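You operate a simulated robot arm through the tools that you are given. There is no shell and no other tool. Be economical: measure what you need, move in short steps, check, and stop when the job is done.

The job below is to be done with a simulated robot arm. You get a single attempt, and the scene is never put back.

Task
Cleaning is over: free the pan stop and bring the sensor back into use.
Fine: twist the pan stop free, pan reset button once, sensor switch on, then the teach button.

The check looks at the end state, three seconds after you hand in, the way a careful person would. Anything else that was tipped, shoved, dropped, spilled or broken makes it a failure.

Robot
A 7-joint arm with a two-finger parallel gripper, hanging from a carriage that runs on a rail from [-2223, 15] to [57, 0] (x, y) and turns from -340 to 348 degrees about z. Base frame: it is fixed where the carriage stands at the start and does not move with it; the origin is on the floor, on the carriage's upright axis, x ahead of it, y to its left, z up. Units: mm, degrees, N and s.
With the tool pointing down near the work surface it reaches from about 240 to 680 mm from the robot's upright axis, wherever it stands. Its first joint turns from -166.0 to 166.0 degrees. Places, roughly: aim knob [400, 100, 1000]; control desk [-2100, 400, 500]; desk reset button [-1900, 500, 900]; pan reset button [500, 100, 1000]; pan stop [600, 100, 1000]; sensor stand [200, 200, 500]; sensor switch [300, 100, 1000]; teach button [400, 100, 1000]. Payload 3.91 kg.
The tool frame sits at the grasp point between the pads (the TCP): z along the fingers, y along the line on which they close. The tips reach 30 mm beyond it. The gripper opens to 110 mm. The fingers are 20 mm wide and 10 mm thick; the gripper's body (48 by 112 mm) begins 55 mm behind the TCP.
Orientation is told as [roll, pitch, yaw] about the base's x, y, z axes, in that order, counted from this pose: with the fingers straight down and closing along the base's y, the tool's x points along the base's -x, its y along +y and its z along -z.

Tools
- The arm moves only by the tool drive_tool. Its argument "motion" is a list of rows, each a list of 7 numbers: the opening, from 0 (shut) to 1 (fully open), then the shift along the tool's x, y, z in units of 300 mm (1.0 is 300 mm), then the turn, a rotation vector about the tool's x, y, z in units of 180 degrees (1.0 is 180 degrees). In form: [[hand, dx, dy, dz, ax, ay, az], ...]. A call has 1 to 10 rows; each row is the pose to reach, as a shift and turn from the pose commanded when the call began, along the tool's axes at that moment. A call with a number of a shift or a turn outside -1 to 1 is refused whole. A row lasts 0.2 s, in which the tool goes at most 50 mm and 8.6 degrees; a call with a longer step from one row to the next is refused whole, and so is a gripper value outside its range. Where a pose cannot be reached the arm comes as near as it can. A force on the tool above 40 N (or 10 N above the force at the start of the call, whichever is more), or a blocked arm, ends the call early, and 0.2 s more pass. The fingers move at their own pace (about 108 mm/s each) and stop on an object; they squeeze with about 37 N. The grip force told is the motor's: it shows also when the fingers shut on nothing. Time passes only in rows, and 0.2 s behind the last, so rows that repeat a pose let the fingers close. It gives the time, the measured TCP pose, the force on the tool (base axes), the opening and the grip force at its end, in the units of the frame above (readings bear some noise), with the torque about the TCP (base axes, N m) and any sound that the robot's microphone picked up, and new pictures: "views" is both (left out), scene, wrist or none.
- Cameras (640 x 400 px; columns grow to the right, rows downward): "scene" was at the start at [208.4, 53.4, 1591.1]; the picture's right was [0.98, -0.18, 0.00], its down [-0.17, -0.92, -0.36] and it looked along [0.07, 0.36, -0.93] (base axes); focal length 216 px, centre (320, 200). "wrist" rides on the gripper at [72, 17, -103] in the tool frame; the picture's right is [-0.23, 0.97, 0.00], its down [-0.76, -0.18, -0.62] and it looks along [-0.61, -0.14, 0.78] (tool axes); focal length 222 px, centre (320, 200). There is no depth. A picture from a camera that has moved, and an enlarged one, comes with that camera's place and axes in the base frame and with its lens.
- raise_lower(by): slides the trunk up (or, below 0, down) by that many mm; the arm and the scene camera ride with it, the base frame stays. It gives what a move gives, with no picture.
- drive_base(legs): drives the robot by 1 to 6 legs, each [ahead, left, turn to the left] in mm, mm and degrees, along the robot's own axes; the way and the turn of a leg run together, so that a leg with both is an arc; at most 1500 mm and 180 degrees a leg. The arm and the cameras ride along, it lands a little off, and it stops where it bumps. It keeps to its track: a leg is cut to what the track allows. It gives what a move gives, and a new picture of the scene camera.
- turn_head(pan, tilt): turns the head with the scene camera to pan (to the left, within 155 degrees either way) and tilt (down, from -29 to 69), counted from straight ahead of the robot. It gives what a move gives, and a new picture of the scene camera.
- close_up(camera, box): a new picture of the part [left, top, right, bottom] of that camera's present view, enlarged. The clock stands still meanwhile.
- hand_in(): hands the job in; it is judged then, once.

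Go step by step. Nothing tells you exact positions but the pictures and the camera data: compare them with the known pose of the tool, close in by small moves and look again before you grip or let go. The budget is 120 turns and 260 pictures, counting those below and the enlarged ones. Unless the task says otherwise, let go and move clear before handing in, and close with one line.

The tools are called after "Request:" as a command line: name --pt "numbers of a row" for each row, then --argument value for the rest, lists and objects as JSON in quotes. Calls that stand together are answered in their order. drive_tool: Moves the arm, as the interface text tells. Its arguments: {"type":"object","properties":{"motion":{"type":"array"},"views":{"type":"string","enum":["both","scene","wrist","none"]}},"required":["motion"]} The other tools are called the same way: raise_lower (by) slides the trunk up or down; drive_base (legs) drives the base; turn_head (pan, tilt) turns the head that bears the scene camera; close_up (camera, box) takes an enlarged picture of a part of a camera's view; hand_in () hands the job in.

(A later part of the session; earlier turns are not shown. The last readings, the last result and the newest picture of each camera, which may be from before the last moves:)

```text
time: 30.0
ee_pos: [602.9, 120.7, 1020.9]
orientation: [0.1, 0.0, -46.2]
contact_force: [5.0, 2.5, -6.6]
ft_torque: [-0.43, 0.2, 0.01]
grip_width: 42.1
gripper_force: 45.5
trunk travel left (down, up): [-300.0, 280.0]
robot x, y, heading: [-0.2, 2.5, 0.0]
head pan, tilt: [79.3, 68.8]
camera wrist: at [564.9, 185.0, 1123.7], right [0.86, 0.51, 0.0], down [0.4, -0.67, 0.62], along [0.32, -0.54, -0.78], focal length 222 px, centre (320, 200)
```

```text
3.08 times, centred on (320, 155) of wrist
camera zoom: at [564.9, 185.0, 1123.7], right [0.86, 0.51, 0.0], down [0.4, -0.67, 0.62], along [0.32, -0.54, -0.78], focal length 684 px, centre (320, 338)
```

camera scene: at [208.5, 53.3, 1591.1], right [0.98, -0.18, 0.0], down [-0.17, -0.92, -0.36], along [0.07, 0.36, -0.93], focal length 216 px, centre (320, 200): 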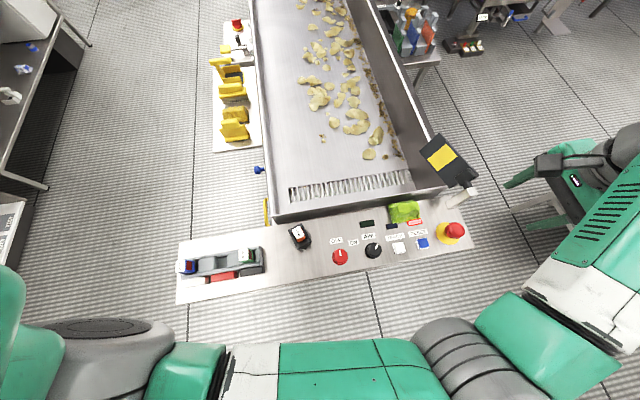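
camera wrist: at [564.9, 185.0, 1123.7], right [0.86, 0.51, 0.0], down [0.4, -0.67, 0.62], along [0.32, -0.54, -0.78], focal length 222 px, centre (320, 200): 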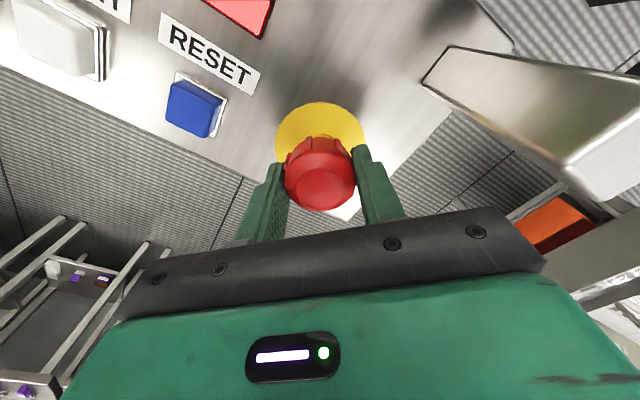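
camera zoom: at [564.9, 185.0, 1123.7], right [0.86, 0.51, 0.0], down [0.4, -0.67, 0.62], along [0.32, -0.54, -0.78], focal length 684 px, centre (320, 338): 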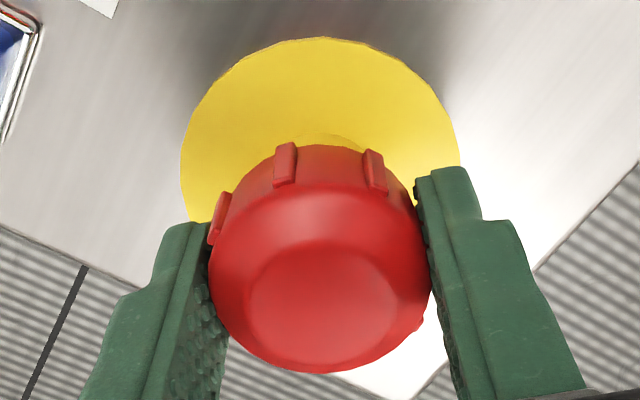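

It turned 132° freely. I'll let go, rotate back with open fingers, and take another bite.

Request:
drive_tool --pt "0.65 0 0 0 0 0 0" --pt "0.65 0 0 0 0 0 0" --views "none"

Request:
close_up --camera "wrist" --box '[240, 90, 400, 220]'

Request:
drive_tool --pt "0.65 0 0 0 0 0 -0.046" --pt "0.65 0 0 0 0 0 -0.092" --pt "0.65 0 0 0 0 0 -0.138" --pt "0.65 0 0 0 0 0 -0.184" --pt "0.65 0 0 0 0 0 -0.23" --pt "0.65 0 0 0 0 0 -0.276" --pt "0.65 0 0 0 0 0 -0.322" --pt "0.65 0 0 0 0 0 -0.368" --pt "0.65 0 0 0 0 0 -0.414" --pt "0.65 0 0 0 0 0 -0.46" --views "none"

Request:
drive_tool --pt "0.65 0 0 0 0 0 -0.046" --pt "0.65 0 0 0 0 0 -0.092" --pt "0.65 0 0 0 0 0 -0.138" --pt "0.65 0 0 0 0 0 -0.184" --pt "0.65 0 0 0 0 0 -0.23" --pt "0.5 0 0 0 0 0 -0.23" --pt "0.3 0 0 0 0 0 -0.23" --pt "0.3 0 0 0 0 0 -0.23" --pt "0.3 0 0 0 0 0 -0.23" --views "none"

Request:
close_up --camera "wrist" --box '[240, 90, 400, 220]'

```text
time: 30.6
ee_pos: [601.5, 121.4, 1022.0]
orientation: [0.0, 0.0, -46.1]
contact_force: [-0.1, 0.1, 0.4]
ft_torque: [0.01, 0.01, 0.0]
grip_width: 71.7
gripper_force: 0.1
trunk travel left (down, up): [-300.0, 280.0]
robot x, y, heading: [-1.2, 1.6, 0.2]
head pan, tilt: [79.3, 68.8]
```

```text
3.08 times, centred on (320, 155) of wrist
camera zoom: at [564.5, 184.6, 1123.7], right [0.86, 0.51, 0.0], down [0.4, -0.67, 0.62], along [0.32, -0.54, -0.78], focal length 684 px, centre (320, 338)
```

zoom: 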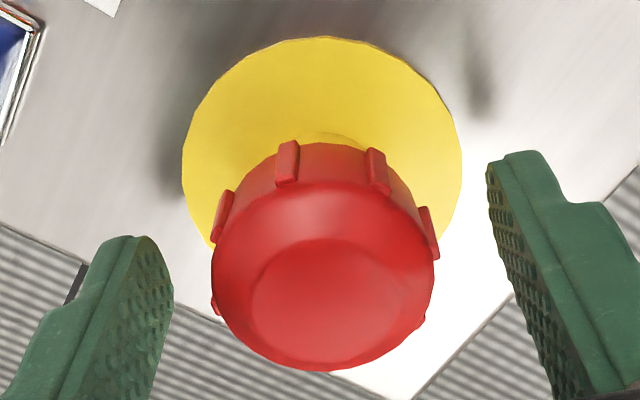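

```text
time: 32.8
ee_pos: [602.0, 119.5, 1020.7]
orientation: [0.1, 0.0, 36.8]
contact_force: [0.0, -0.7, -0.2]
ft_torque: [0.0, 0.03, 0.02]
grip_width: 71.2
gripper_force: 0.1
trunk travel left (down, up): [-300.0, 280.0]
robot x, y, heading: [-0.1, 0.9, -0.2]
head pan, tilt: [79.3, 68.8]
```

```text
time: 34.8
ee_pos: [602.4, 120.4, 1021.3]
orientation: [-0.1, -0.1, 78.1]
contact_force: [6.8, -3.2, -5.2]
ft_torque: [0.36, -0.07, -0.02]
grip_width: 41.1
gripper_force: 45.0
trunk travel left (down, up): [-300.0, 280.0]
robot x, y, heading: [1.7, -1.0, 0.2]
head pan, tilt: [79.3, 68.8]
```

```text
3.08 times, centred on (320, 155) of wrist
camera zoom: at [571.3, 52.9, 1123.5], right [-0.91, 0.42, 0.0], down [0.33, 0.71, 0.62], along [0.26, 0.56, -0.78], focal length 684 px, centre (320, 338)
```

zoom: 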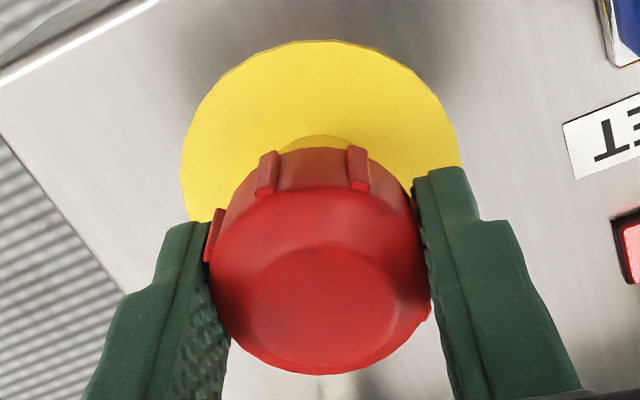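

The cap stays where I leave it. I'll take a second clockwise bite and watch for a stop.

Request:
drive_tool --pt "0.3 0 0 0 0 0 0.046" --pt "0.3 0 0 0 0 0 0.092" --pt "0.3 0 0 0 0 0 0.138" --pt "0.3 0 0 0 0 0 0.184" --pt "0.3 0 0 0 0 0 0.23" --views "none"

Request:
drive_tool --pt "0.3 0 0 0 0 0 0.046" --pt "0.3 0 0 0 0 0 0.092" --pt "0.3 0 0 0 0 0 0.138" --pt "0.3 0 0 0 0 0 0.184" --pt "0.3 0 0 0 0 0 0.23" --views "none"

Request:
drive_tool --pt "0.3 0 0 0 0 0 0.046" --pt "0.3 0 0 0 0 0 0.092" --pt "0.3 0 0 0 0 0 0.138" --pt "0.3 0 0 0 0 0 0.184" --pt "0.3 0 0 0 0 0 0.23" --views "none"

Request:
close_up --camera "wrist" --box '[240, 90, 400, 220]'

```text
time: 36.0
ee_pos: [602.7, 121.4, 1021.9]
orientation: [0.0, -0.1, 36.6]
contact_force: [3.4, -1.7, -3.6]
ft_torque: [-0.1, 0.23, -0.01]
grip_width: 40.9
gripper_force: 45.0
trunk travel left (down, up): [-300.0, 280.0]
robot x, y, heading: [-0.0, -1.4, 0.0]
head pan, tilt: [79.3, 68.8]
```

```text
time: 37.2
ee_pos: [602.0, 119.6, 1021.6]
orientation: [0.0, 0.1, -4.8]
contact_force: [3.4, 0.5, -3.5]
ft_torque: [-0.01, -0.44, 0.03]
grip_width: 41.0
gripper_force: 44.7
trunk travel left (down, up): [-300.0, 280.0]
robot x, y, heading: [1.1, 1.4, -0.0]
head pan, tilt: [79.3, 68.8]
```

```text
time: 38.4
ee_pos: [602.9, 121.4, 1021.0]
orientation: [0.0, 0.2, -46.1]
contact_force: [-1.2, 4.0, -2.5]
ft_torque: [-0.26, -0.12, 0.0]
grip_width: 40.9
gripper_force: 45.6
trunk travel left (down, up): [-300.0, 280.0]
robot x, y, heading: [-0.6, 3.8, 0.1]
head pan, tilt: [79.3, 68.8]
```

```text
3.08 times, centred on (320, 155) of wrist
camera zoom: at [564.7, 185.3, 1123.4], right [0.86, 0.51, 0.0], down [0.4, -0.67, 0.62], along [0.32, -0.54, -0.78], focal length 684 px, centre (320, 338)
```

zoom: 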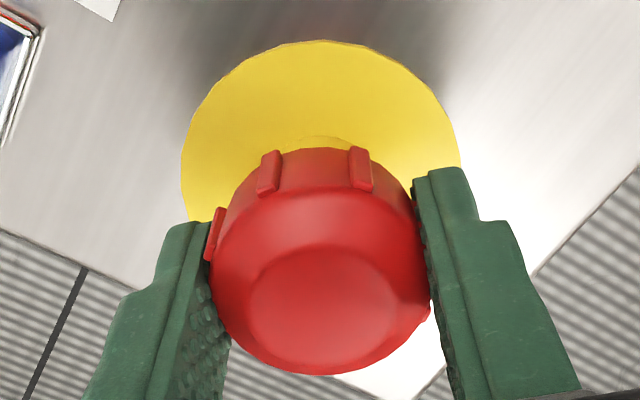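

The ribs show the counter-clockwise stop is exactly the starting angle, and clockwise is free for more than 250°. I'll now test whether the cap lifts while it's twisted, with a gentle 6 mm pull.

Request:
drive_tool --pt "0.3 0 0 -0.007 0 0 0" --pt "0.3 0 0 -0.014 0 0 0" --pt "0.3 0 0 -0.02 0 0 0" --pt "0.3 0 0 -0.02 0 0 0" --views "none"

Request:
close_up --camera "wrist" --box '[240, 90, 400, 220]'

```text
time: 39.1
ee_pos: [602.3, 121.6, 1022.8]
orientation: [0.0, 0.0, -46.0]
contact_force: [10.7, 5.4, -17.7]
ft_torque: [-0.15, -0.68, -0.01]
grip_width: 40.3
gripper_force: 44.7
trunk travel left (down, up): [-300.0, 280.0]
robot x, y, heading: [0.1, 2.3, 0.3]
head pan, tilt: [79.3, 68.8]
stopped in row 3: the force on the tool passed its limit at 44 N (the readings are from after the stop); the commanded pose is now the measured one
```

```text
3.08 times, centred on (320, 155) of wrist
camera zoom: at [564.6, 185.1, 1125.1], right [0.86, 0.51, 0.0], down [0.4, -0.67, 0.62], along [0.32, -0.53, -0.78], focal length 684 px, centre (320, 338)
```

zoom: 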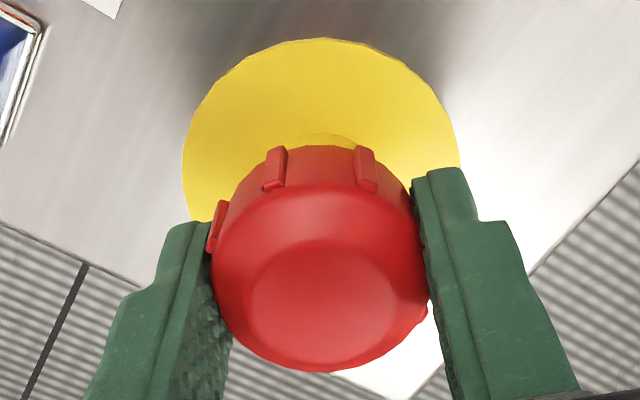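

The cap is fixed axially, so release is purely by turning. I'll take one more clockwise bite to see whether there is an end stop or click.

Request:
drive_tool --pt "0.65 0 0 0 0 0 0" --pt "0.65 0 0 0.004 0 0 -0.046" --pt "0.65 0 0 0.004 0 0 -0.092" --pt "0.65 0 0 0.004 0 0 -0.138" --pt "0.65 0 0 0.004 0 0 -0.184" --pt "0.65 0 0 0.004 0 0 -0.23" --pt "0.65 0 0 0.004 0 0 -0.276" --pt "0.65 0 0 0.004 0 0 -0.322" --pt "0.65 0 0 0.004 0 0 -0.368" --pt "0.65 0 0 0.004 0 0 -0.414" --views "none"

Request:
drive_tool --pt "0.65 0 0 0 0 0 -0.046" --pt "0.65 0 0 0 0 0 -0.092" --pt "0.65 0 0 0 0 0 -0.138" --pt "0.65 0 0 0 0 0 -0.184" --pt "0.65 0 0 0 0 0 -0.23" --pt "0.65 0 0 0 0 0 -0.25" --pt "0.5 0 0 0 0 0 -0.25" --pt "0.3 0 0 0 0 0 -0.25" --pt "0.3 0 0 0 0 0 -0.25" --pt "0.3 0 0 0 0 0 -0.25" --views "none"

Request:
drive_tool --pt "0.3 0 0 0 0 0 0.046" --pt "0.3 0 0 0 0 0 0.092" --pt "0.3 0 0 0 0 0 0.138" --pt "0.3 0 0 0 0 0 0.184" --pt "0.3 0 0 0 0 0 0.23" --views "none"

Request:
drive_tool --pt "0.3 0 0 0 0 0 0.046" --pt "0.3 0 0 0 0 0 0.092" --pt "0.3 0 0 0 0 0 0.138" --pt "0.3 0 0 0 0 0 0.184" --pt "0.3 0 0 0 0 0 0.23" --views "none"

Request:
drive_tool --pt "0.3 0 0 0 0 0 0.046" --pt "0.3 0 0 0 0 0 0.092" --pt "0.3 0 0 0 0 0 0.138" --pt "0.3 0 0 0 0 0 0.184" --pt "0.3 0 0 0 0 0 0.23" --views "wrist"

Request:
close_up --camera "wrist" --box '[240, 90, 400, 220]'

```text
time: 41.3
ee_pos: [601.9, 119.6, 1022.2]
orientation: [0.0, 0.1, 28.5]
contact_force: [-0.2, 0.4, 0.0]
ft_torque: [0.01, -0.03, 0.0]
grip_width: 71.5
gripper_force: 0.1
trunk travel left (down, up): [-300.0, 280.0]
robot x, y, heading: [-0.7, 2.0, 0.0]
head pan, tilt: [79.3, 68.8]
```

```text
time: 43.5
ee_pos: [602.7, 120.7, 1023.2]
orientation: [0.1, 0.0, 73.4]
contact_force: [2.8, 0.4, -1.2]
ft_torque: [-0.07, -0.57, 0.01]
grip_width: 42.2
gripper_force: 45.2
trunk travel left (down, up): [-300.0, 280.0]
robot x, y, heading: [0.1, 0.9, -0.2]
head pan, tilt: [79.3, 68.8]
```

```text
time: 44.7
ee_pos: [602.0, 120.6, 1023.1]
orientation: [0.1, 0.2, 32.0]
contact_force: [1.6, 2.2, -1.2]
ft_torque: [-0.43, -0.17, 0.01]
grip_width: 41.6
gripper_force: 44.9
trunk travel left (down, up): [-300.0, 280.0]
robot x, y, heading: [-0.9, 2.3, 0.1]
head pan, tilt: [79.3, 68.8]
```

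```text
time: 45.9
ee_pos: [601.3, 121.6, 1022.2]
orientation: [0.0, 0.1, -9.5]
contact_force: [2.1, 3.0, 0.7]
ft_torque: [-0.06, 0.23, -0.02]
grip_width: 41.8
gripper_force: 44.9
trunk travel left (down, up): [-300.0, 280.0]
robot x, y, heading: [2.0, -0.5, 0.1]
head pan, tilt: [79.3, 68.8]
```

```text
time: 47.1
ee_pos: [602.7, 121.6, 1022.5]
orientation: [-0.1, 0.1, -50.9]
contact_force: [7.2, 6.8, -8.0]
ft_torque: [0.91, -0.08, -0.05]
grip_width: 41.6
gripper_force: 45.4
trunk travel left (down, up): [-300.0, 280.0]
robot x, y, heading: [-3.6, 0.2, 0.1]
head pan, tilt: [79.3, 68.8]
camera wrist: at [570.0, 188.3, 1125.1], right [0.9, 0.44, 0.0], down [0.34, -0.7, 0.62], along [0.27, -0.56, -0.78], focal length 222 px, centre (320, 200)
```

wrist: 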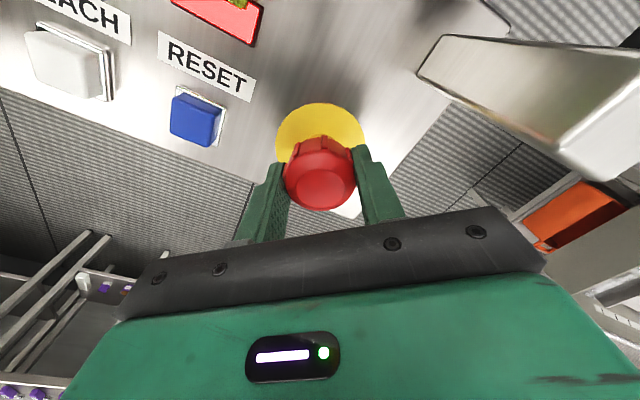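

```text
3.08 times, centred on (320, 155) of wrist
camera zoom: at [570.0, 188.3, 1125.1], right [0.9, 0.44, 0.0], down [0.34, -0.7, 0.62], along [0.27, -0.56, -0.78], focal length 684 px, centre (320, 338)
```

zoom: 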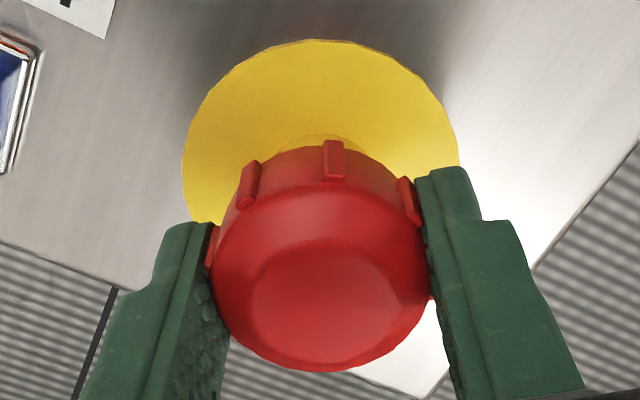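

The cap makes a full clockwise turn freely. For comparison I'll look at the other red button at the far end and at the lamps now.

Request:
close_up --camera "scene" --box '[205, 10, 269, 60]'

Request:
close_up --camera "wrist" --box '[150, 0, 280, 80]'

```text
8.00 times, centred on (237, 35) of scene
camera zoom: at [209.0, 53.9, 1591.1], right [0.98, -0.18, 0.0], down [-0.17, -0.92, -0.36], along [0.07, 0.36, -0.93], focal length 1724 px, centre (984, 1520)
```

zoom: 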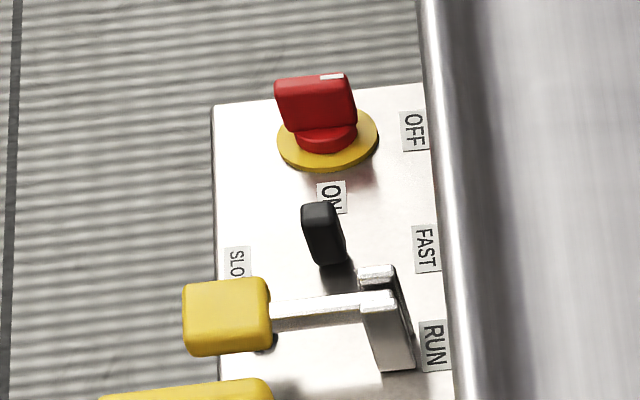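

```text
4.92 times, centred on (215, 40) of wrist
camera zoom: at [570.0, 188.3, 1125.1], right [0.9, 0.44, 0.0], down [0.34, -0.7, 0.62], along [0.27, -0.56, -0.78], focal length 1094 px, centre (837, 988)
```

zoom: 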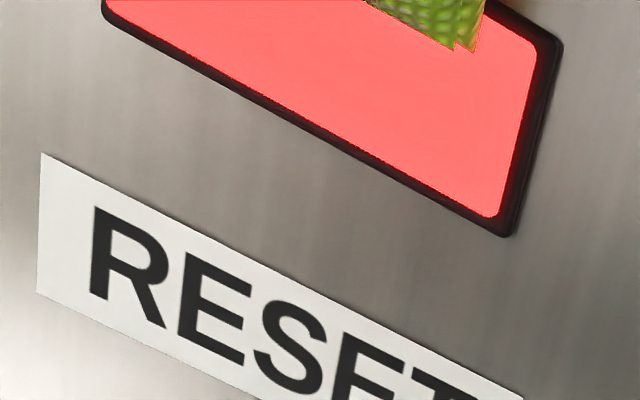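

No further evidence is available here; the stop has been turned fully clockwise past any latch. I'll let go, lift, square up and close the fingers.

Request:
drive_tool --pt "0.65 0 0 0 0 0 0" --pt "0.65 0 0 0 0 0 0" --pt "0.65 0 0 -0.12 0 0 0" --pt "0.65 0 0 -0.25 0 0 0.0" --pt "0.65 0 0 -0.28 0 0 -0.046" --pt "0.65 0 0 -0.28 0 0 -0.092" --pt "0.65 0 0 -0.28 0 0 -0.138" --pt "0.5 0 0 -0.28 0 0 -0.184" --pt "0.3 0 0 -0.28 0 0 -0.23" --pt "0 0 0 -0.28 0 0 -0.276" --views "wrist"

Request:
close_up --camera "wrist" --box '[220, 0, 460, 150]'

```text
time: 49.3
ee_pos: [602.1, 119.9, 1106.1]
orientation: [0.1, 0.2, -1.1]
contact_force: [-0.2, -0.5, -0.7]
ft_torque: [-0.02, 0.02, 0.02]
grip_width: 0.0
gripper_force: 37.0
trunk travel left (down, up): [-300.0, 280.0]
robot x, y, heading: [2.9, 0.8, 0.2]
head pan, tilt: [79.3, 68.8]
camera wrist: at [530.7, 138.3, 1208.9], right [0.24, 0.97, 0.0], down [0.76, -0.19, 0.62], along [0.6, -0.15, -0.78], focal length 222 px, centre (320, 200)
```

wrist: 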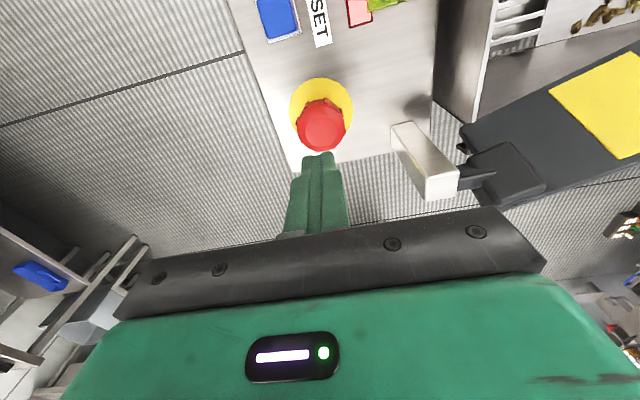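

```text
2.67 times, centred on (340, 75) of wrist
camera zoom: at [530.7, 138.3, 1208.9], right [0.24, 0.97, 0.0], down [0.76, -0.19, 0.62], along [0.6, -0.15, -0.78], focal length 592 px, centre (267, 533)
```

zoom: 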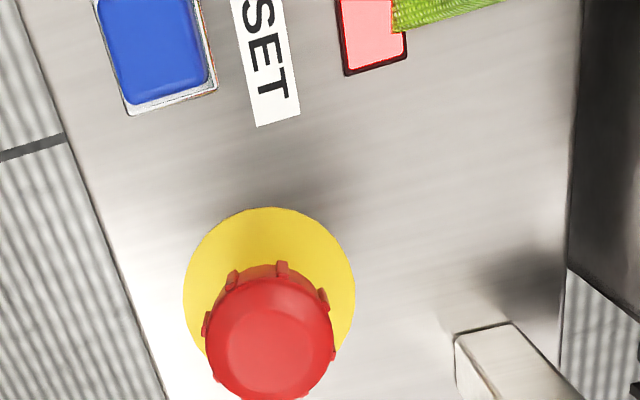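

I'll move above the reset button with the fingers closed.

Request:
drive_tool --pt "0 0.14 -0.018 0 0 0 -0.006" --pt "0 0.273 -0.037 0.0 0 0 -0.006" --pt "0 0.273 -0.037 0.12 0 0 -0.006" --pt "0 0.273 -0.037 0.24 0 0 -0.006" --pt "0 0.273 -0.037 0.24 0 0 -0.006" --views "wrist"

Request:
close_up --camera "wrist" --box '[220, 60, 460, 210]'

```text
time: 50.5
ee_pos: [519.0, 111.1, 1034.4]
orientation: [0.0, 0.1, -0.1]
contact_force: [-0.7, 0.2, 1.1]
ft_torque: [0.03, -0.04, -0.01]
grip_width: 0.0
gripper_force: 37.4
trunk travel left (down, up): [-300.0, 280.0]
robot x, y, heading: [1.2, 4.7, 0.1]
head pan, tilt: [79.3, 68.8]
camera wrist: at [447.2, 128.4, 1136.8], right [0.23, 0.97, 0.0], down [0.76, -0.18, 0.62], along [0.61, -0.14, -0.78], focal length 222 px, centre (320, 200)
```

wrist: 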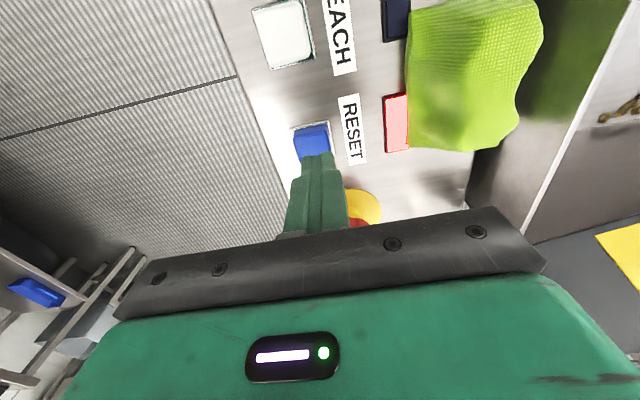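

```text
2.67 times, centred on (340, 135) of wrist
camera zoom: at [447.2, 128.4, 1136.8], right [0.23, 0.97, 0.0], down [0.76, -0.18, 0.62], along [0.61, -0.14, -0.78], focal length 592 px, centre (267, 373)
```

zoom: 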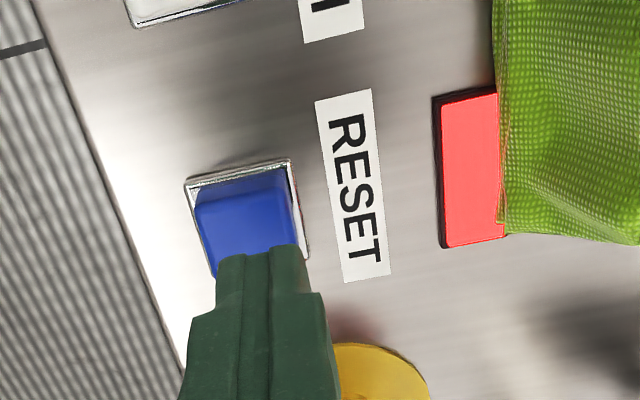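

Aligned over the blue button. I'll go down slowly and stop on contact force.

Request:
drive_tool --pt "0 0 0 0.03 0 0 0" --pt "0 0 0 0.05 0 0 0" --pt "0 0 0 0.065 0 0 0" --pt "0 0 0 0.075 0 0 0" --pt "0 0 0 0.085 0 0 0" --views "wrist"

Request:
close_up --camera "wrist" --box '[220, 60, 460, 210]'

```text
time: 51.7
ee_pos: [519.8, 111.3, 1009.8]
orientation: [0.0, 0.1, 0.0]
contact_force: [-2.6, -0.4, 7.2]
ft_torque: [-0.01, 0.04, 0.05]
grip_width: 0.0
gripper_force: 36.8
trunk travel left (down, up): [-300.0, 280.0]
robot x, y, heading: [5.5, 0.0, 0.2]
head pan, tilt: [79.3, 68.8]
heard: click
camera wrist: at [448.0, 127.8, 1112.3], right [0.23, 0.97, 0.0], down [0.76, -0.18, 0.62], along [0.61, -0.14, -0.78], focal length 222 px, centre (320, 200)
```

wrist: 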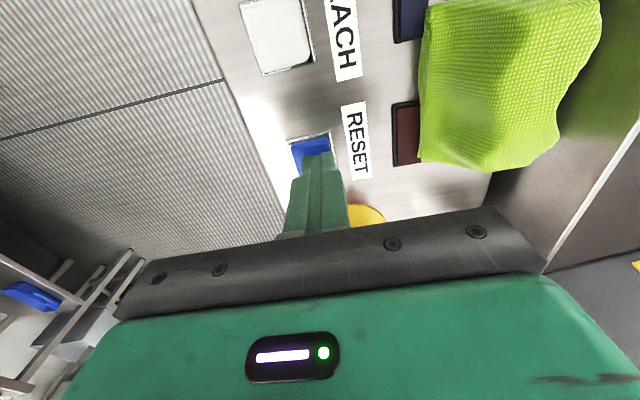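

```text
2.67 times, centred on (340, 135) of wrist
camera zoom: at [448.0, 127.8, 1112.3], right [0.23, 0.97, 0.0], down [0.76, -0.18, 0.62], along [0.61, -0.14, -0.78], focal length 592 px, centre (267, 373)
```

zoom: 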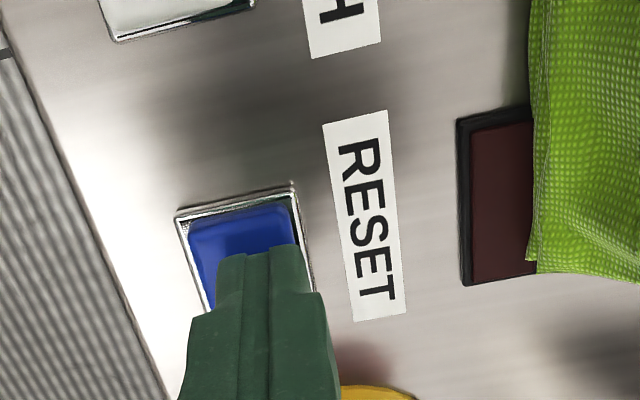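

The click came, and the red pan lamp went out, so the stop was indeed free and the reset took. I'll retreat and move towards the sensor switch at about (277, 113).

Request:
drive_tool --pt "0 0 0 -0.08 0 0 0" --pt "0 0 0 -0.22 0 0 0" --pt "0 0 0 -0.38 0 0 0" --pt "0.2 0.16 0 -0.42 0 0 0" --pt "0.4 0.32 0 -0.45 0 0 0" --pt "0.6 0.48 0 -0.45 0 0 0" --pt "0.6 0.62 0 -0.45 0 0 0" --pt "0.6 0.62 0 -0.45 0 0 0"

Request:
close_up --camera "scene" --box '[320, 180, 480, 280]'

```text
time: 53.5
ee_pos: [332.8, 111.1, 1146.3]
orientation: [0.0, 0.1, 0.0]
contact_force: [0.1, 0.5, 0.2]
ft_torque: [-0.05, -0.02, -0.01]
grip_width: 65.9
gripper_force: 0.1
trunk travel left (down, up): [-300.0, 280.0]
robot x, y, heading: [3.3, 2.3, -0.0]
head pan, tilt: [79.3, 68.8]
camera scene: at [208.7, 53.4, 1591.1], right [0.98, -0.18, 0.0], down [-0.17, -0.92, -0.36], along [0.07, 0.36, -0.93], focal length 216 px, centre (320, 200)
camera wrist: at [262.1, 128.3, 1248.5], right [0.23, 0.97, 0.0], down [0.76, -0.18, 0.62], along [0.6, -0.14, -0.78], focal length 222 px, centre (320, 200)
```

scene: 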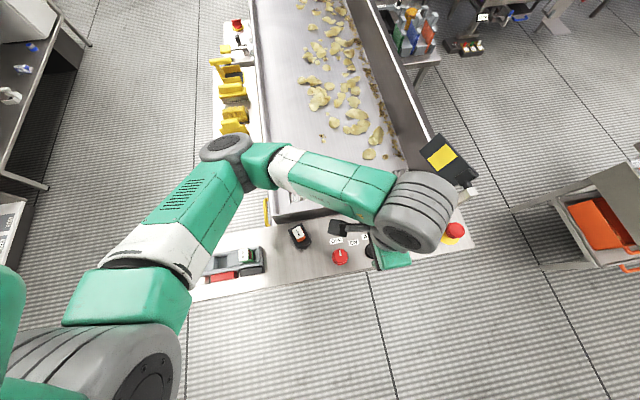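
wrist: 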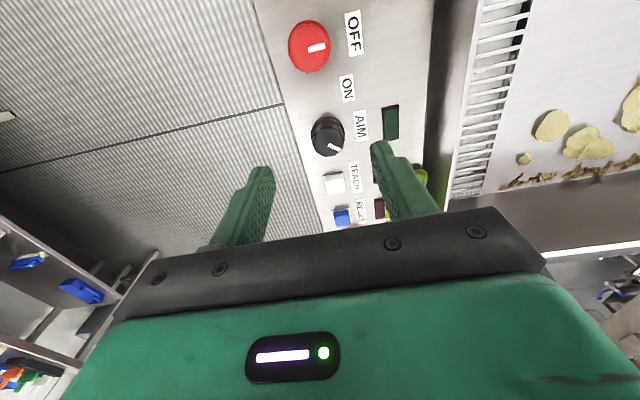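

```text
4.00 times, centred on (400, 230) of scene
camera zoom: at [208.7, 53.4, 1591.1], right [0.98, -0.18, 0.0], down [-0.17, -0.92, -0.36], along [0.07, 0.36, -0.93], focal length 862 px, centre (0, 80)
```

zoom: 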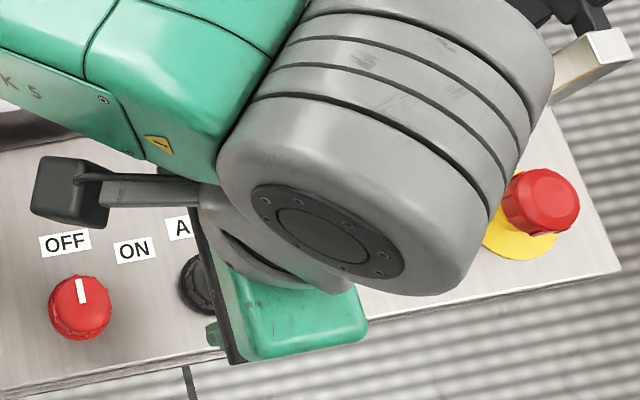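

The lamp area is fine, and the switch is at about (276, 114) with a 40 mm head. I'll pre-rotate the gripper +40° and hover over it.

Request:
drive_tool --pt "0.6 0.06 0.005 0 0 0 -0.046" --pt "0.6 0.12 0.01 0.02 0 0 -0.092" --pt "0.6 0.19 0.01 0.08 0 0 -0.138" --pt "0.6 0.19 0.01 0.18 0 0 -0.184" --pt "0.6 0.19 0.01 0.287 0 0 -0.222" --pt "0.6 0.19 0.01 0.287 0 0 -0.222"

Request:
close_up --camera "wrist" --box '[220, 60, 460, 210]'

```text
time: 54.9
ee_pos: [276.1, 112.7, 1056.5]
orientation: [0.1, 0.1, 40.0]
contact_force: [0.6, -0.2, -0.3]
ft_torque: [-0.02, -0.02, -0.02]
grip_width: 65.9
gripper_force: 0.1
trunk travel left (down, up): [-300.0, 280.0]
robot x, y, heading: [0.9, -3.0, -0.0]
head pan, tilt: [79.3, 68.8]
camera scene: at [208.7, 53.3, 1591.1], right [0.98, -0.18, 0.0], down [-0.17, -0.92, -0.36], along [0.07, 0.36, -0.93], focal length 216 px, centre (320, 200)
camera wrist: at [210.7, 79.5, 1158.7], right [-0.45, 0.89, 0.0], down [0.7, 0.35, 0.62], along [0.55, 0.28, -0.78], focal length 222 px, centre (320, 200)
```

scene: 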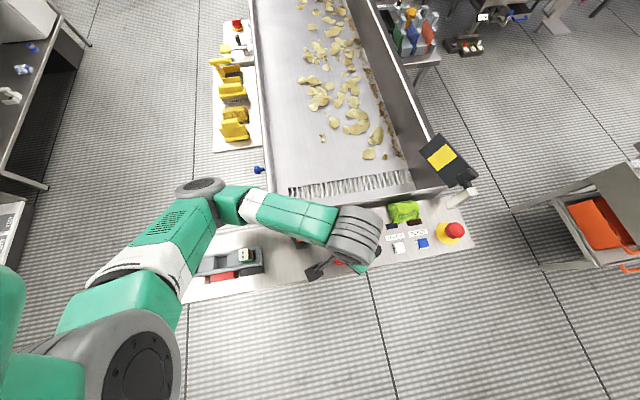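
wrist: 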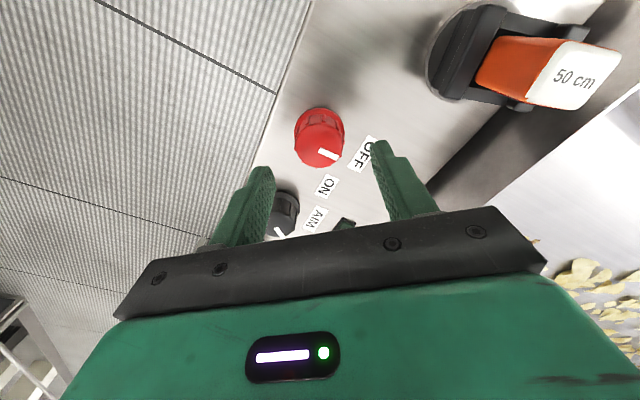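

```text
2.67 times, centred on (340, 135) of wrist
camera zoom: at [210.7, 79.5, 1158.7], right [-0.45, 0.89, 0.0], down [0.7, 0.35, 0.62], along [0.55, 0.28, -0.78], focal length 592 px, centre (267, 373)
```

zoom: 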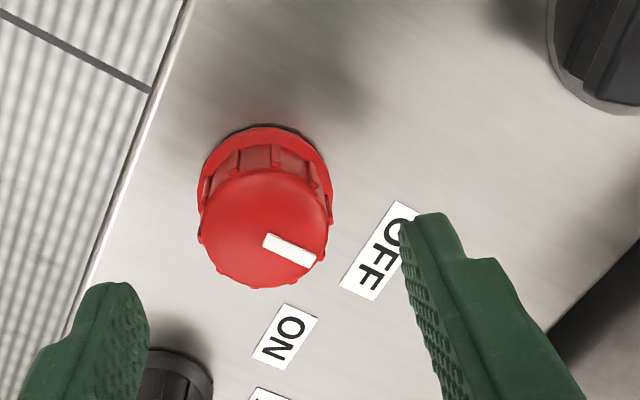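

It's centred, with the knob spanning z≈965–1000. I'll go down to TCP z≈1010 and grip.

Request:
drive_tool --pt "0.6 0 0 0.08 0 0 0" --pt "0.6 0 0 0.13 0 0 0" --pt "0.6 0 0 0.155 0 0 0" --pt "0.5 0 0 0.155 0 0 0" --pt "0.3 0 0 0.155 0 0 0" --pt "0.2 0 0 0.155 0 0 0" --pt "0.2 0 0 0.155 0 0 0" --pt "0.2 0 0 0.155 0 0 0" --views "wrist"

Request:
close_up --camera "wrist" --box '[220, 60, 460, 210]'

```text
time: 56.7
ee_pos: [276.9, 112.3, 1010.8]
orientation: [0.0, 0.1, 40.0]
contact_force: [4.2, -2.7, -7.6]
ft_torque: [-0.13, -0.37, -0.09]
grip_width: 36.2
gripper_force: 45.1
trunk travel left (down, up): [-300.0, 280.0]
robot x, y, heading: [-1.6, -2.6, 0.0]
head pan, tilt: [79.3, 68.8]
camera wrist: at [211.2, 79.2, 1112.7], right [-0.45, 0.89, 0.0], down [0.7, 0.35, 0.62], along [0.56, 0.28, -0.78], focal length 222 px, centre (320, 200)
```

wrist: 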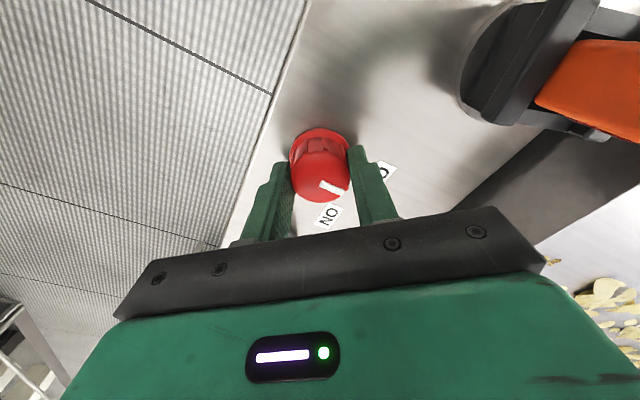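

```text
2.67 times, centred on (340, 135) of wrist
camera zoom: at [211.2, 79.2, 1112.7], right [-0.45, 0.89, 0.0], down [0.7, 0.35, 0.62], along [0.56, 0.28, -0.78], focal length 592 px, centre (267, 373)
```

zoom: 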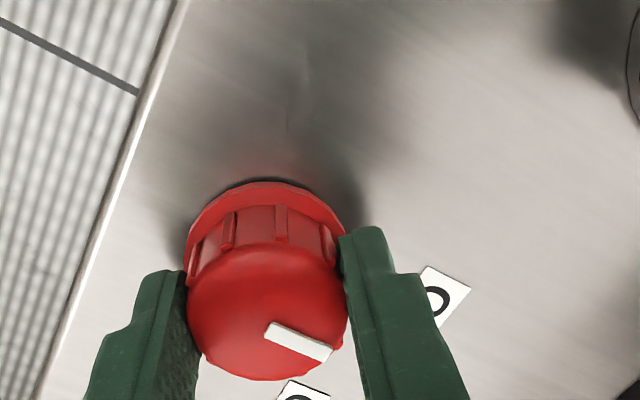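

Gripped. I'll turn clockwise (seen from above) in small increments towards ON.

Request:
drive_tool --pt "0.2 0 0 0 0 0 0.046" --pt "0.2 0 0 0 0 0 0.092" --pt "0.2 0 0 0 0 0 0.138" --pt "0.2 0 0 0 0 0 0.184" --pt "0.2 0 0 0 0 0 0.222" --views "wrist"

Request:
close_up --camera "wrist" --box '[220, 60, 460, 210]'

```text
time: 57.9
ee_pos: [277.5, 112.9, 1011.3]
orientation: [-0.1, 0.2, -0.1]
contact_force: [8.4, -3.4, -38.3]
ft_torque: [0.15, -0.02, -0.01]
grip_width: 36.0
gripper_force: 44.9
trunk travel left (down, up): [-300.0, 280.0]
robot x, y, heading: [-1.2, 3.3, 0.1]
head pan, tilt: [79.3, 68.8]
camera wrist: at [204.7, 130.3, 1113.9], right [0.23, 0.97, 0.0], down [0.76, -0.18, 0.62], along [0.6, -0.14, -0.78], focal length 222 px, centre (320, 200)
```

wrist: 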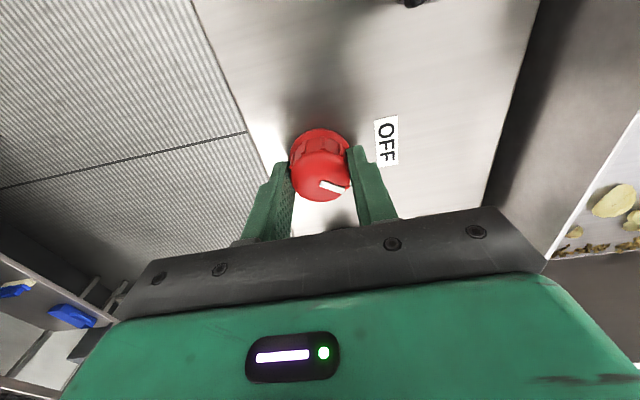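

```text
2.67 times, centred on (340, 135) of wrist
camera zoom: at [204.7, 130.3, 1113.9], right [0.23, 0.97, 0.0], down [0.76, -0.18, 0.62], along [0.6, -0.14, -0.78], focal length 592 px, centre (267, 373)
```

zoom: 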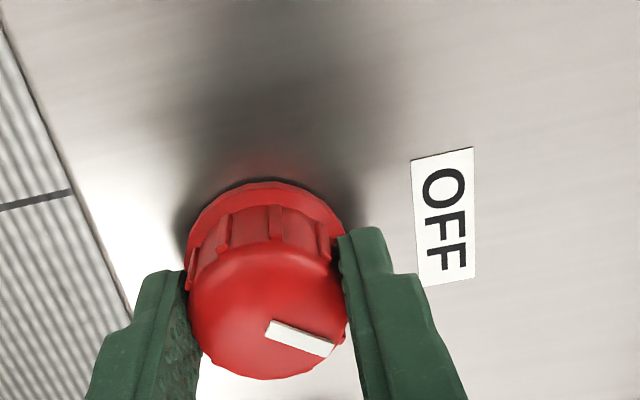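

It turned 40°. I'll continue about 20° more while easing down slightly to relieve the vertical pull.

Request:
drive_tool --pt "0.2 0 0 0.006 0 0 0" --pt "0.2 0 0 0.006 0 0 0.046" --pt "0.2 0 0 0.006 0 0 0.083" --pt "0.2 0 0 0.006 0 0 0.083"

Request:
close_up --camera "scene" --box '[320, 180, 480, 280]'

```text
time: 58.9
ee_pos: [276.9, 113.7, 1011.3]
orientation: [0.0, 0.1, -15.0]
contact_force: [-9.1, -1.8, 27.5]
ft_torque: [0.3, 0.78, 0.0]
grip_width: 36.0
gripper_force: 44.8
trunk travel left (down, up): [-300.0, 280.0]
robot x, y, heading: [2.1, 5.4, -0.1]
head pan, tilt: [79.3, 68.8]
camera scene: at [208.3, 53.4, 1591.7], right [0.98, -0.18, 0.0], down [-0.17, -0.92, -0.36], along [0.07, 0.36, -0.93], focal length 216 px, centre (320, 200)
camera wrist: at [211.4, 148.6, 1113.8], right [0.47, 0.88, 0.0], down [0.69, -0.37, 0.62], along [0.55, -0.29, -0.78], focal length 222 px, centre (320, 200)
```

scene: 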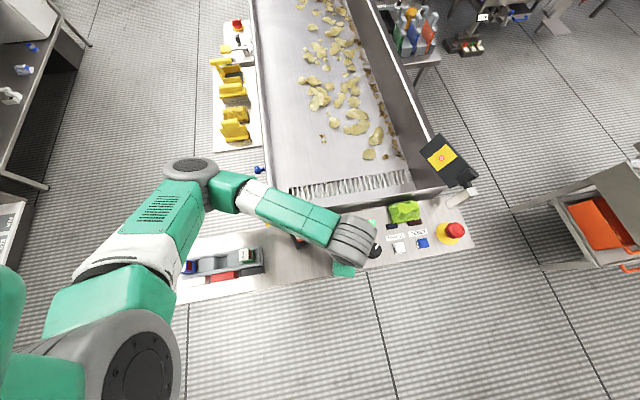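
wrist: 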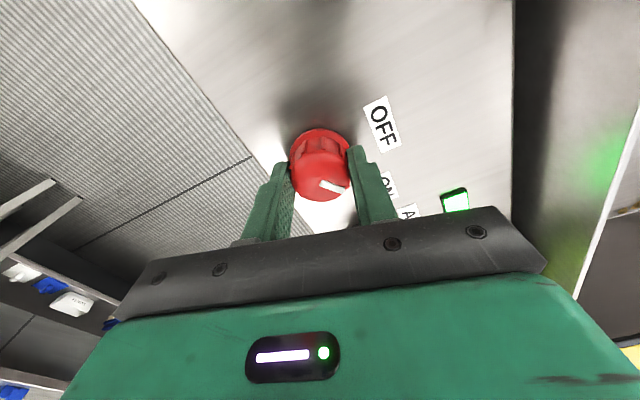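

```text
4.00 times, centred on (400, 230) of scene
camera zoom: at [208.3, 53.4, 1591.7], right [0.98, -0.18, 0.0], down [-0.17, -0.92, -0.36], along [0.07, 0.36, -0.93], focal length 862 px, centre (0, 80)
```

zoom: 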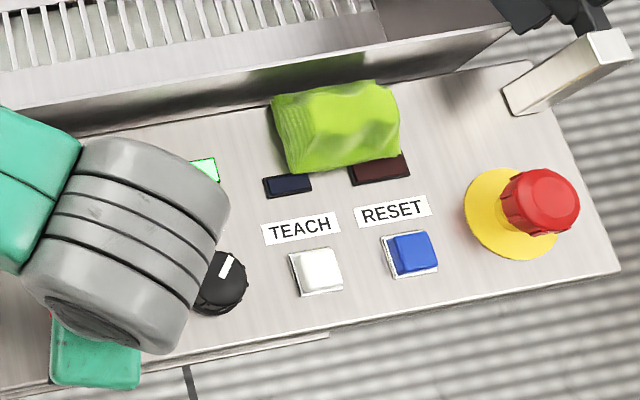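

The green lamp is lit, and a spot shows on the yellow target. I'll release, lift and check that the switch stays put.

Request:
drive_tool --pt "0.2 0 0 -0.003 0 0 0" --pt "0.4 0 0 -0.003 0 0 0" --pt "0.6 0 0 -0.003 0 0 0" --pt "0.6 0 0 -0.003 0 0 0" --pt "0.6 0 0 -0.1 0 0 0" --pt "0.6 0 0 -0.25 0 0 0" --pt "0.3 0 0 -0.4 0 0 -0.04" --pt "0 0 0 -0.45 0 0 -0.083"

Request:
close_up --camera "wrist" --box '[220, 0, 460, 150]'

Request:
close_up --camera "scene" --box '[390, 120, 490, 190]'

```text
time: 60.7
ee_pos: [278.8, 115.3, 1145.5]
orientation: [-0.1, 0.1, 0.1]
contact_force: [-0.4, -0.8, 0.3]
ft_torque: [-0.02, -0.03, 0.04]
grip_width: 0.0
gripper_force: 36.8
trunk travel left (down, up): [-300.0, 280.0]
robot x, y, heading: [-3.6, -1.0, 0.3]
head pan, tilt: [79.3, 68.8]
camera scene: at [208.7, 53.4, 1591.1], right [0.98, -0.18, 0.0], down [-0.17, -0.92, -0.36], along [0.07, 0.36, -0.93], focal length 216 px, centre (320, 200)
camera wrist: at [206.8, 132.5, 1248.0], right [0.23, 0.97, 0.0], down [0.76, -0.18, 0.62], along [0.61, -0.14, -0.78], focal length 222 px, centre (320, 200)
```

scene: 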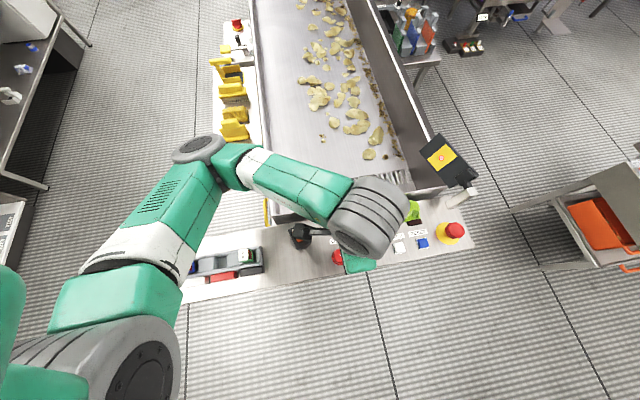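
wrist: 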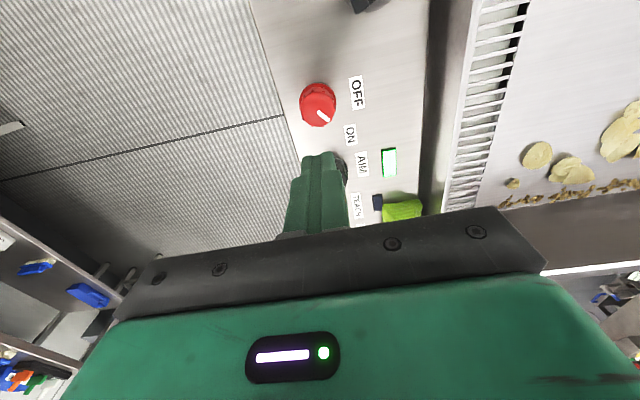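

```text
2.67 times, centred on (340, 75) of wrist
camera zoom: at [206.8, 132.5, 1248.0], right [0.23, 0.97, 0.0], down [0.76, -0.18, 0.62], along [0.61, -0.14, -0.78], focal length 592 px, centre (267, 533)
```

zoom: 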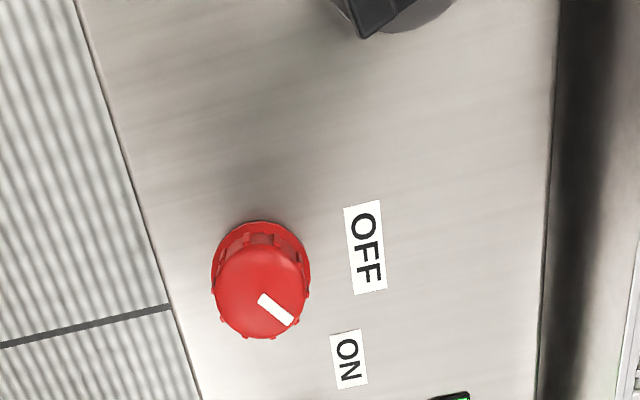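

```text
5.71 times, centred on (440, 155) of scene
camera zoom: at [208.7, 53.4, 1591.1], right [0.98, -0.18, 0.0], down [-0.17, -0.92, -0.36], along [0.07, 0.36, -0.93], focal length 1231 px, centre (-366, 457)
```

zoom: 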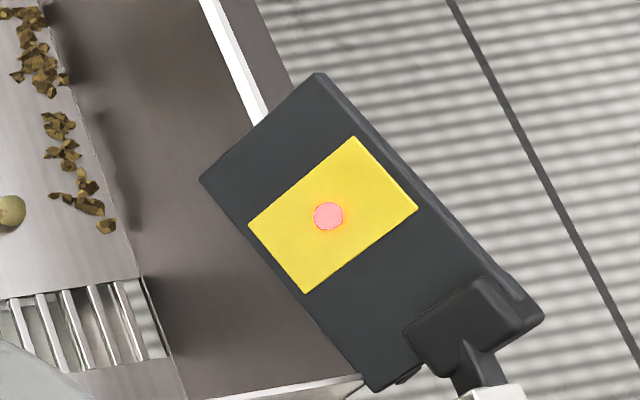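

The switch points at ON and the spot is centred on the target. Next I'll go over the teach button at about (451, 110), keeping clear of the beam.

Request:
drive_tool --pt "0 -0.14 0 0 0 0 0" --pt "0 -0.28 -0.005 0 0 0 0" --pt "0 -0.42 -0.01 0 0 0 0" --pt "0 -0.575 -0.013 0 0 0 0" --pt "0 -0.575 -0.013 0.13 0 0 0" --pt "0 -0.575 -0.013 0.26 0 0 0" --pt "0 -0.575 -0.013 0.36 0 0 0" --pt "0 -0.575 -0.013 0.36 0 0 0"

Request:
close_up --camera "wrist" --box '[220, 60, 460, 210]'

Request:
close_up --camera "scene" --box '[390, 120, 490, 190]'

```text
time: 62.5
ee_pos: [449.8, 112.2, 1037.5]
orientation: [0.1, 0.1, 0.0]
contact_force: [-0.7, 0.3, -0.1]
ft_torque: [0.02, 0.0, -0.02]
grip_width: 0.0
gripper_force: 36.5
trunk travel left (down, up): [-300.0, 280.0]
robot x, y, heading: [1.3, 0.4, 0.1]
head pan, tilt: [79.3, 68.8]
camera scene: at [208.7, 53.3, 1591.1], right [0.98, -0.18, 0.0], down [-0.17, -0.92, -0.36], along [0.07, 0.36, -0.93], focal length 216 px, centre (320, 200)
camera wrist: at [377.9, 128.6, 1139.2], right [0.23, 0.97, 0.0], down [0.76, -0.18, 0.62], along [0.61, -0.14, -0.78], focal length 222 px, centre (320, 200)
```

scene: 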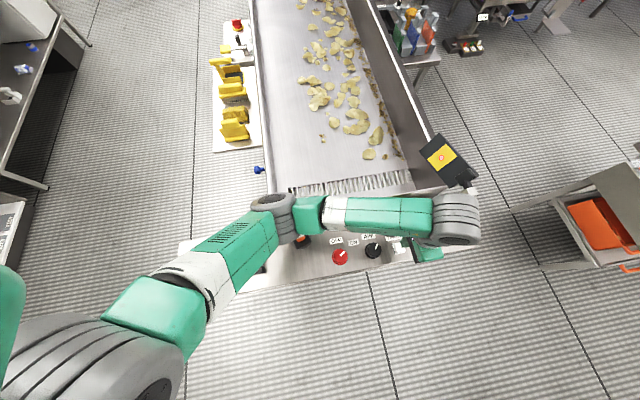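
wrist: 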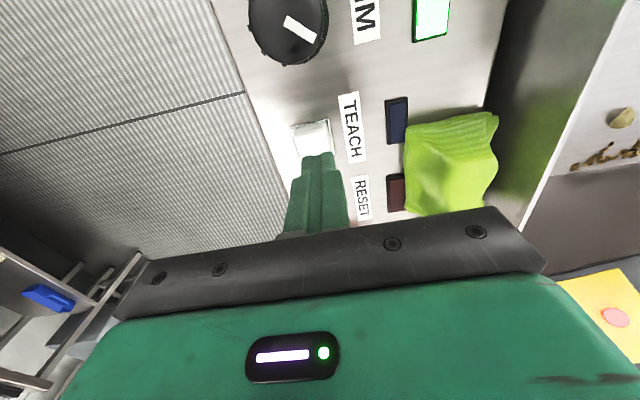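

```text
2.67 times, centred on (340, 135) of wrist
camera zoom: at [377.9, 128.6, 1139.2], right [0.23, 0.97, 0.0], down [0.76, -0.18, 0.62], along [0.61, -0.14, -0.78], focal length 592 px, centre (267, 373)
```

zoom: 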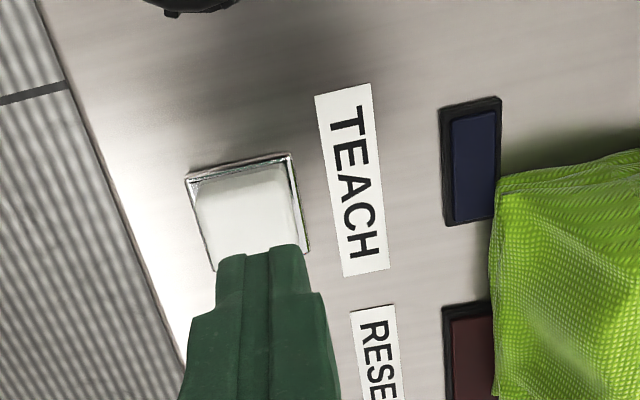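

```text
5.71 times, centred on (440, 155) of scene
camera zoom: at [208.7, 53.3, 1591.1], right [0.98, -0.18, 0.0], down [-0.17, -0.92, -0.36], along [0.07, 0.36, -0.93], focal length 1231 px, centre (-366, 457)
```

zoom: 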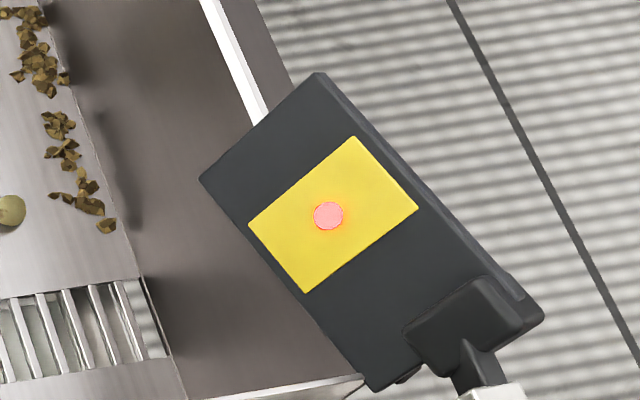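

The view matches the reset alignment, so I'll press the same way.

Request:
drive_tool --pt "0 0 0 0.03 0 0 0" --pt "0 0 0 0.05 0 0 0" --pt "0 0 0 0.065 0 0 0" --pt "0 0 0 0.08 0 0 0" --pt "0 0 0 0.09 0 0 0" --views "wrist"

```text
time: 63.7
ee_pos: [446.1, 113.8, 1009.3]
orientation: [0.2, 0.4, 0.0]
contact_force: [-31.6, 12.6, 123.4]
ft_torque: [0.57, 1.73, 0.08]
grip_width: 0.0
gripper_force: 36.8
trunk travel left (down, up): [-300.0, 280.0]
robot x, y, heading: [3.7, 0.3, 0.1]
head pan, tilt: [79.3, 68.8]
heard: click
camera wrist: at [374.7, 130.3, 1111.8], right [0.23, 0.97, 0.0], down [0.77, -0.18, 0.62], along [0.6, -0.14, -0.79], focal length 222 px, centre (320, 200)
```

wrist: 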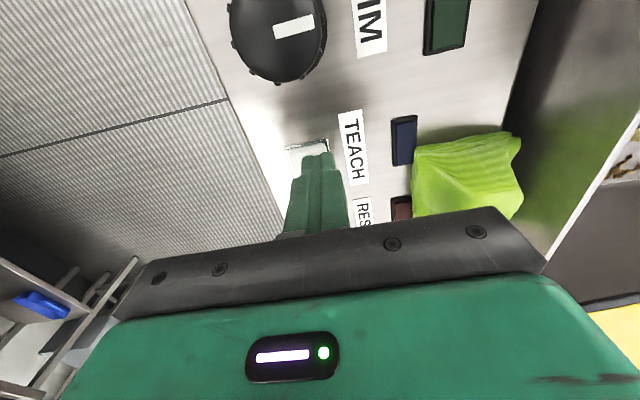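

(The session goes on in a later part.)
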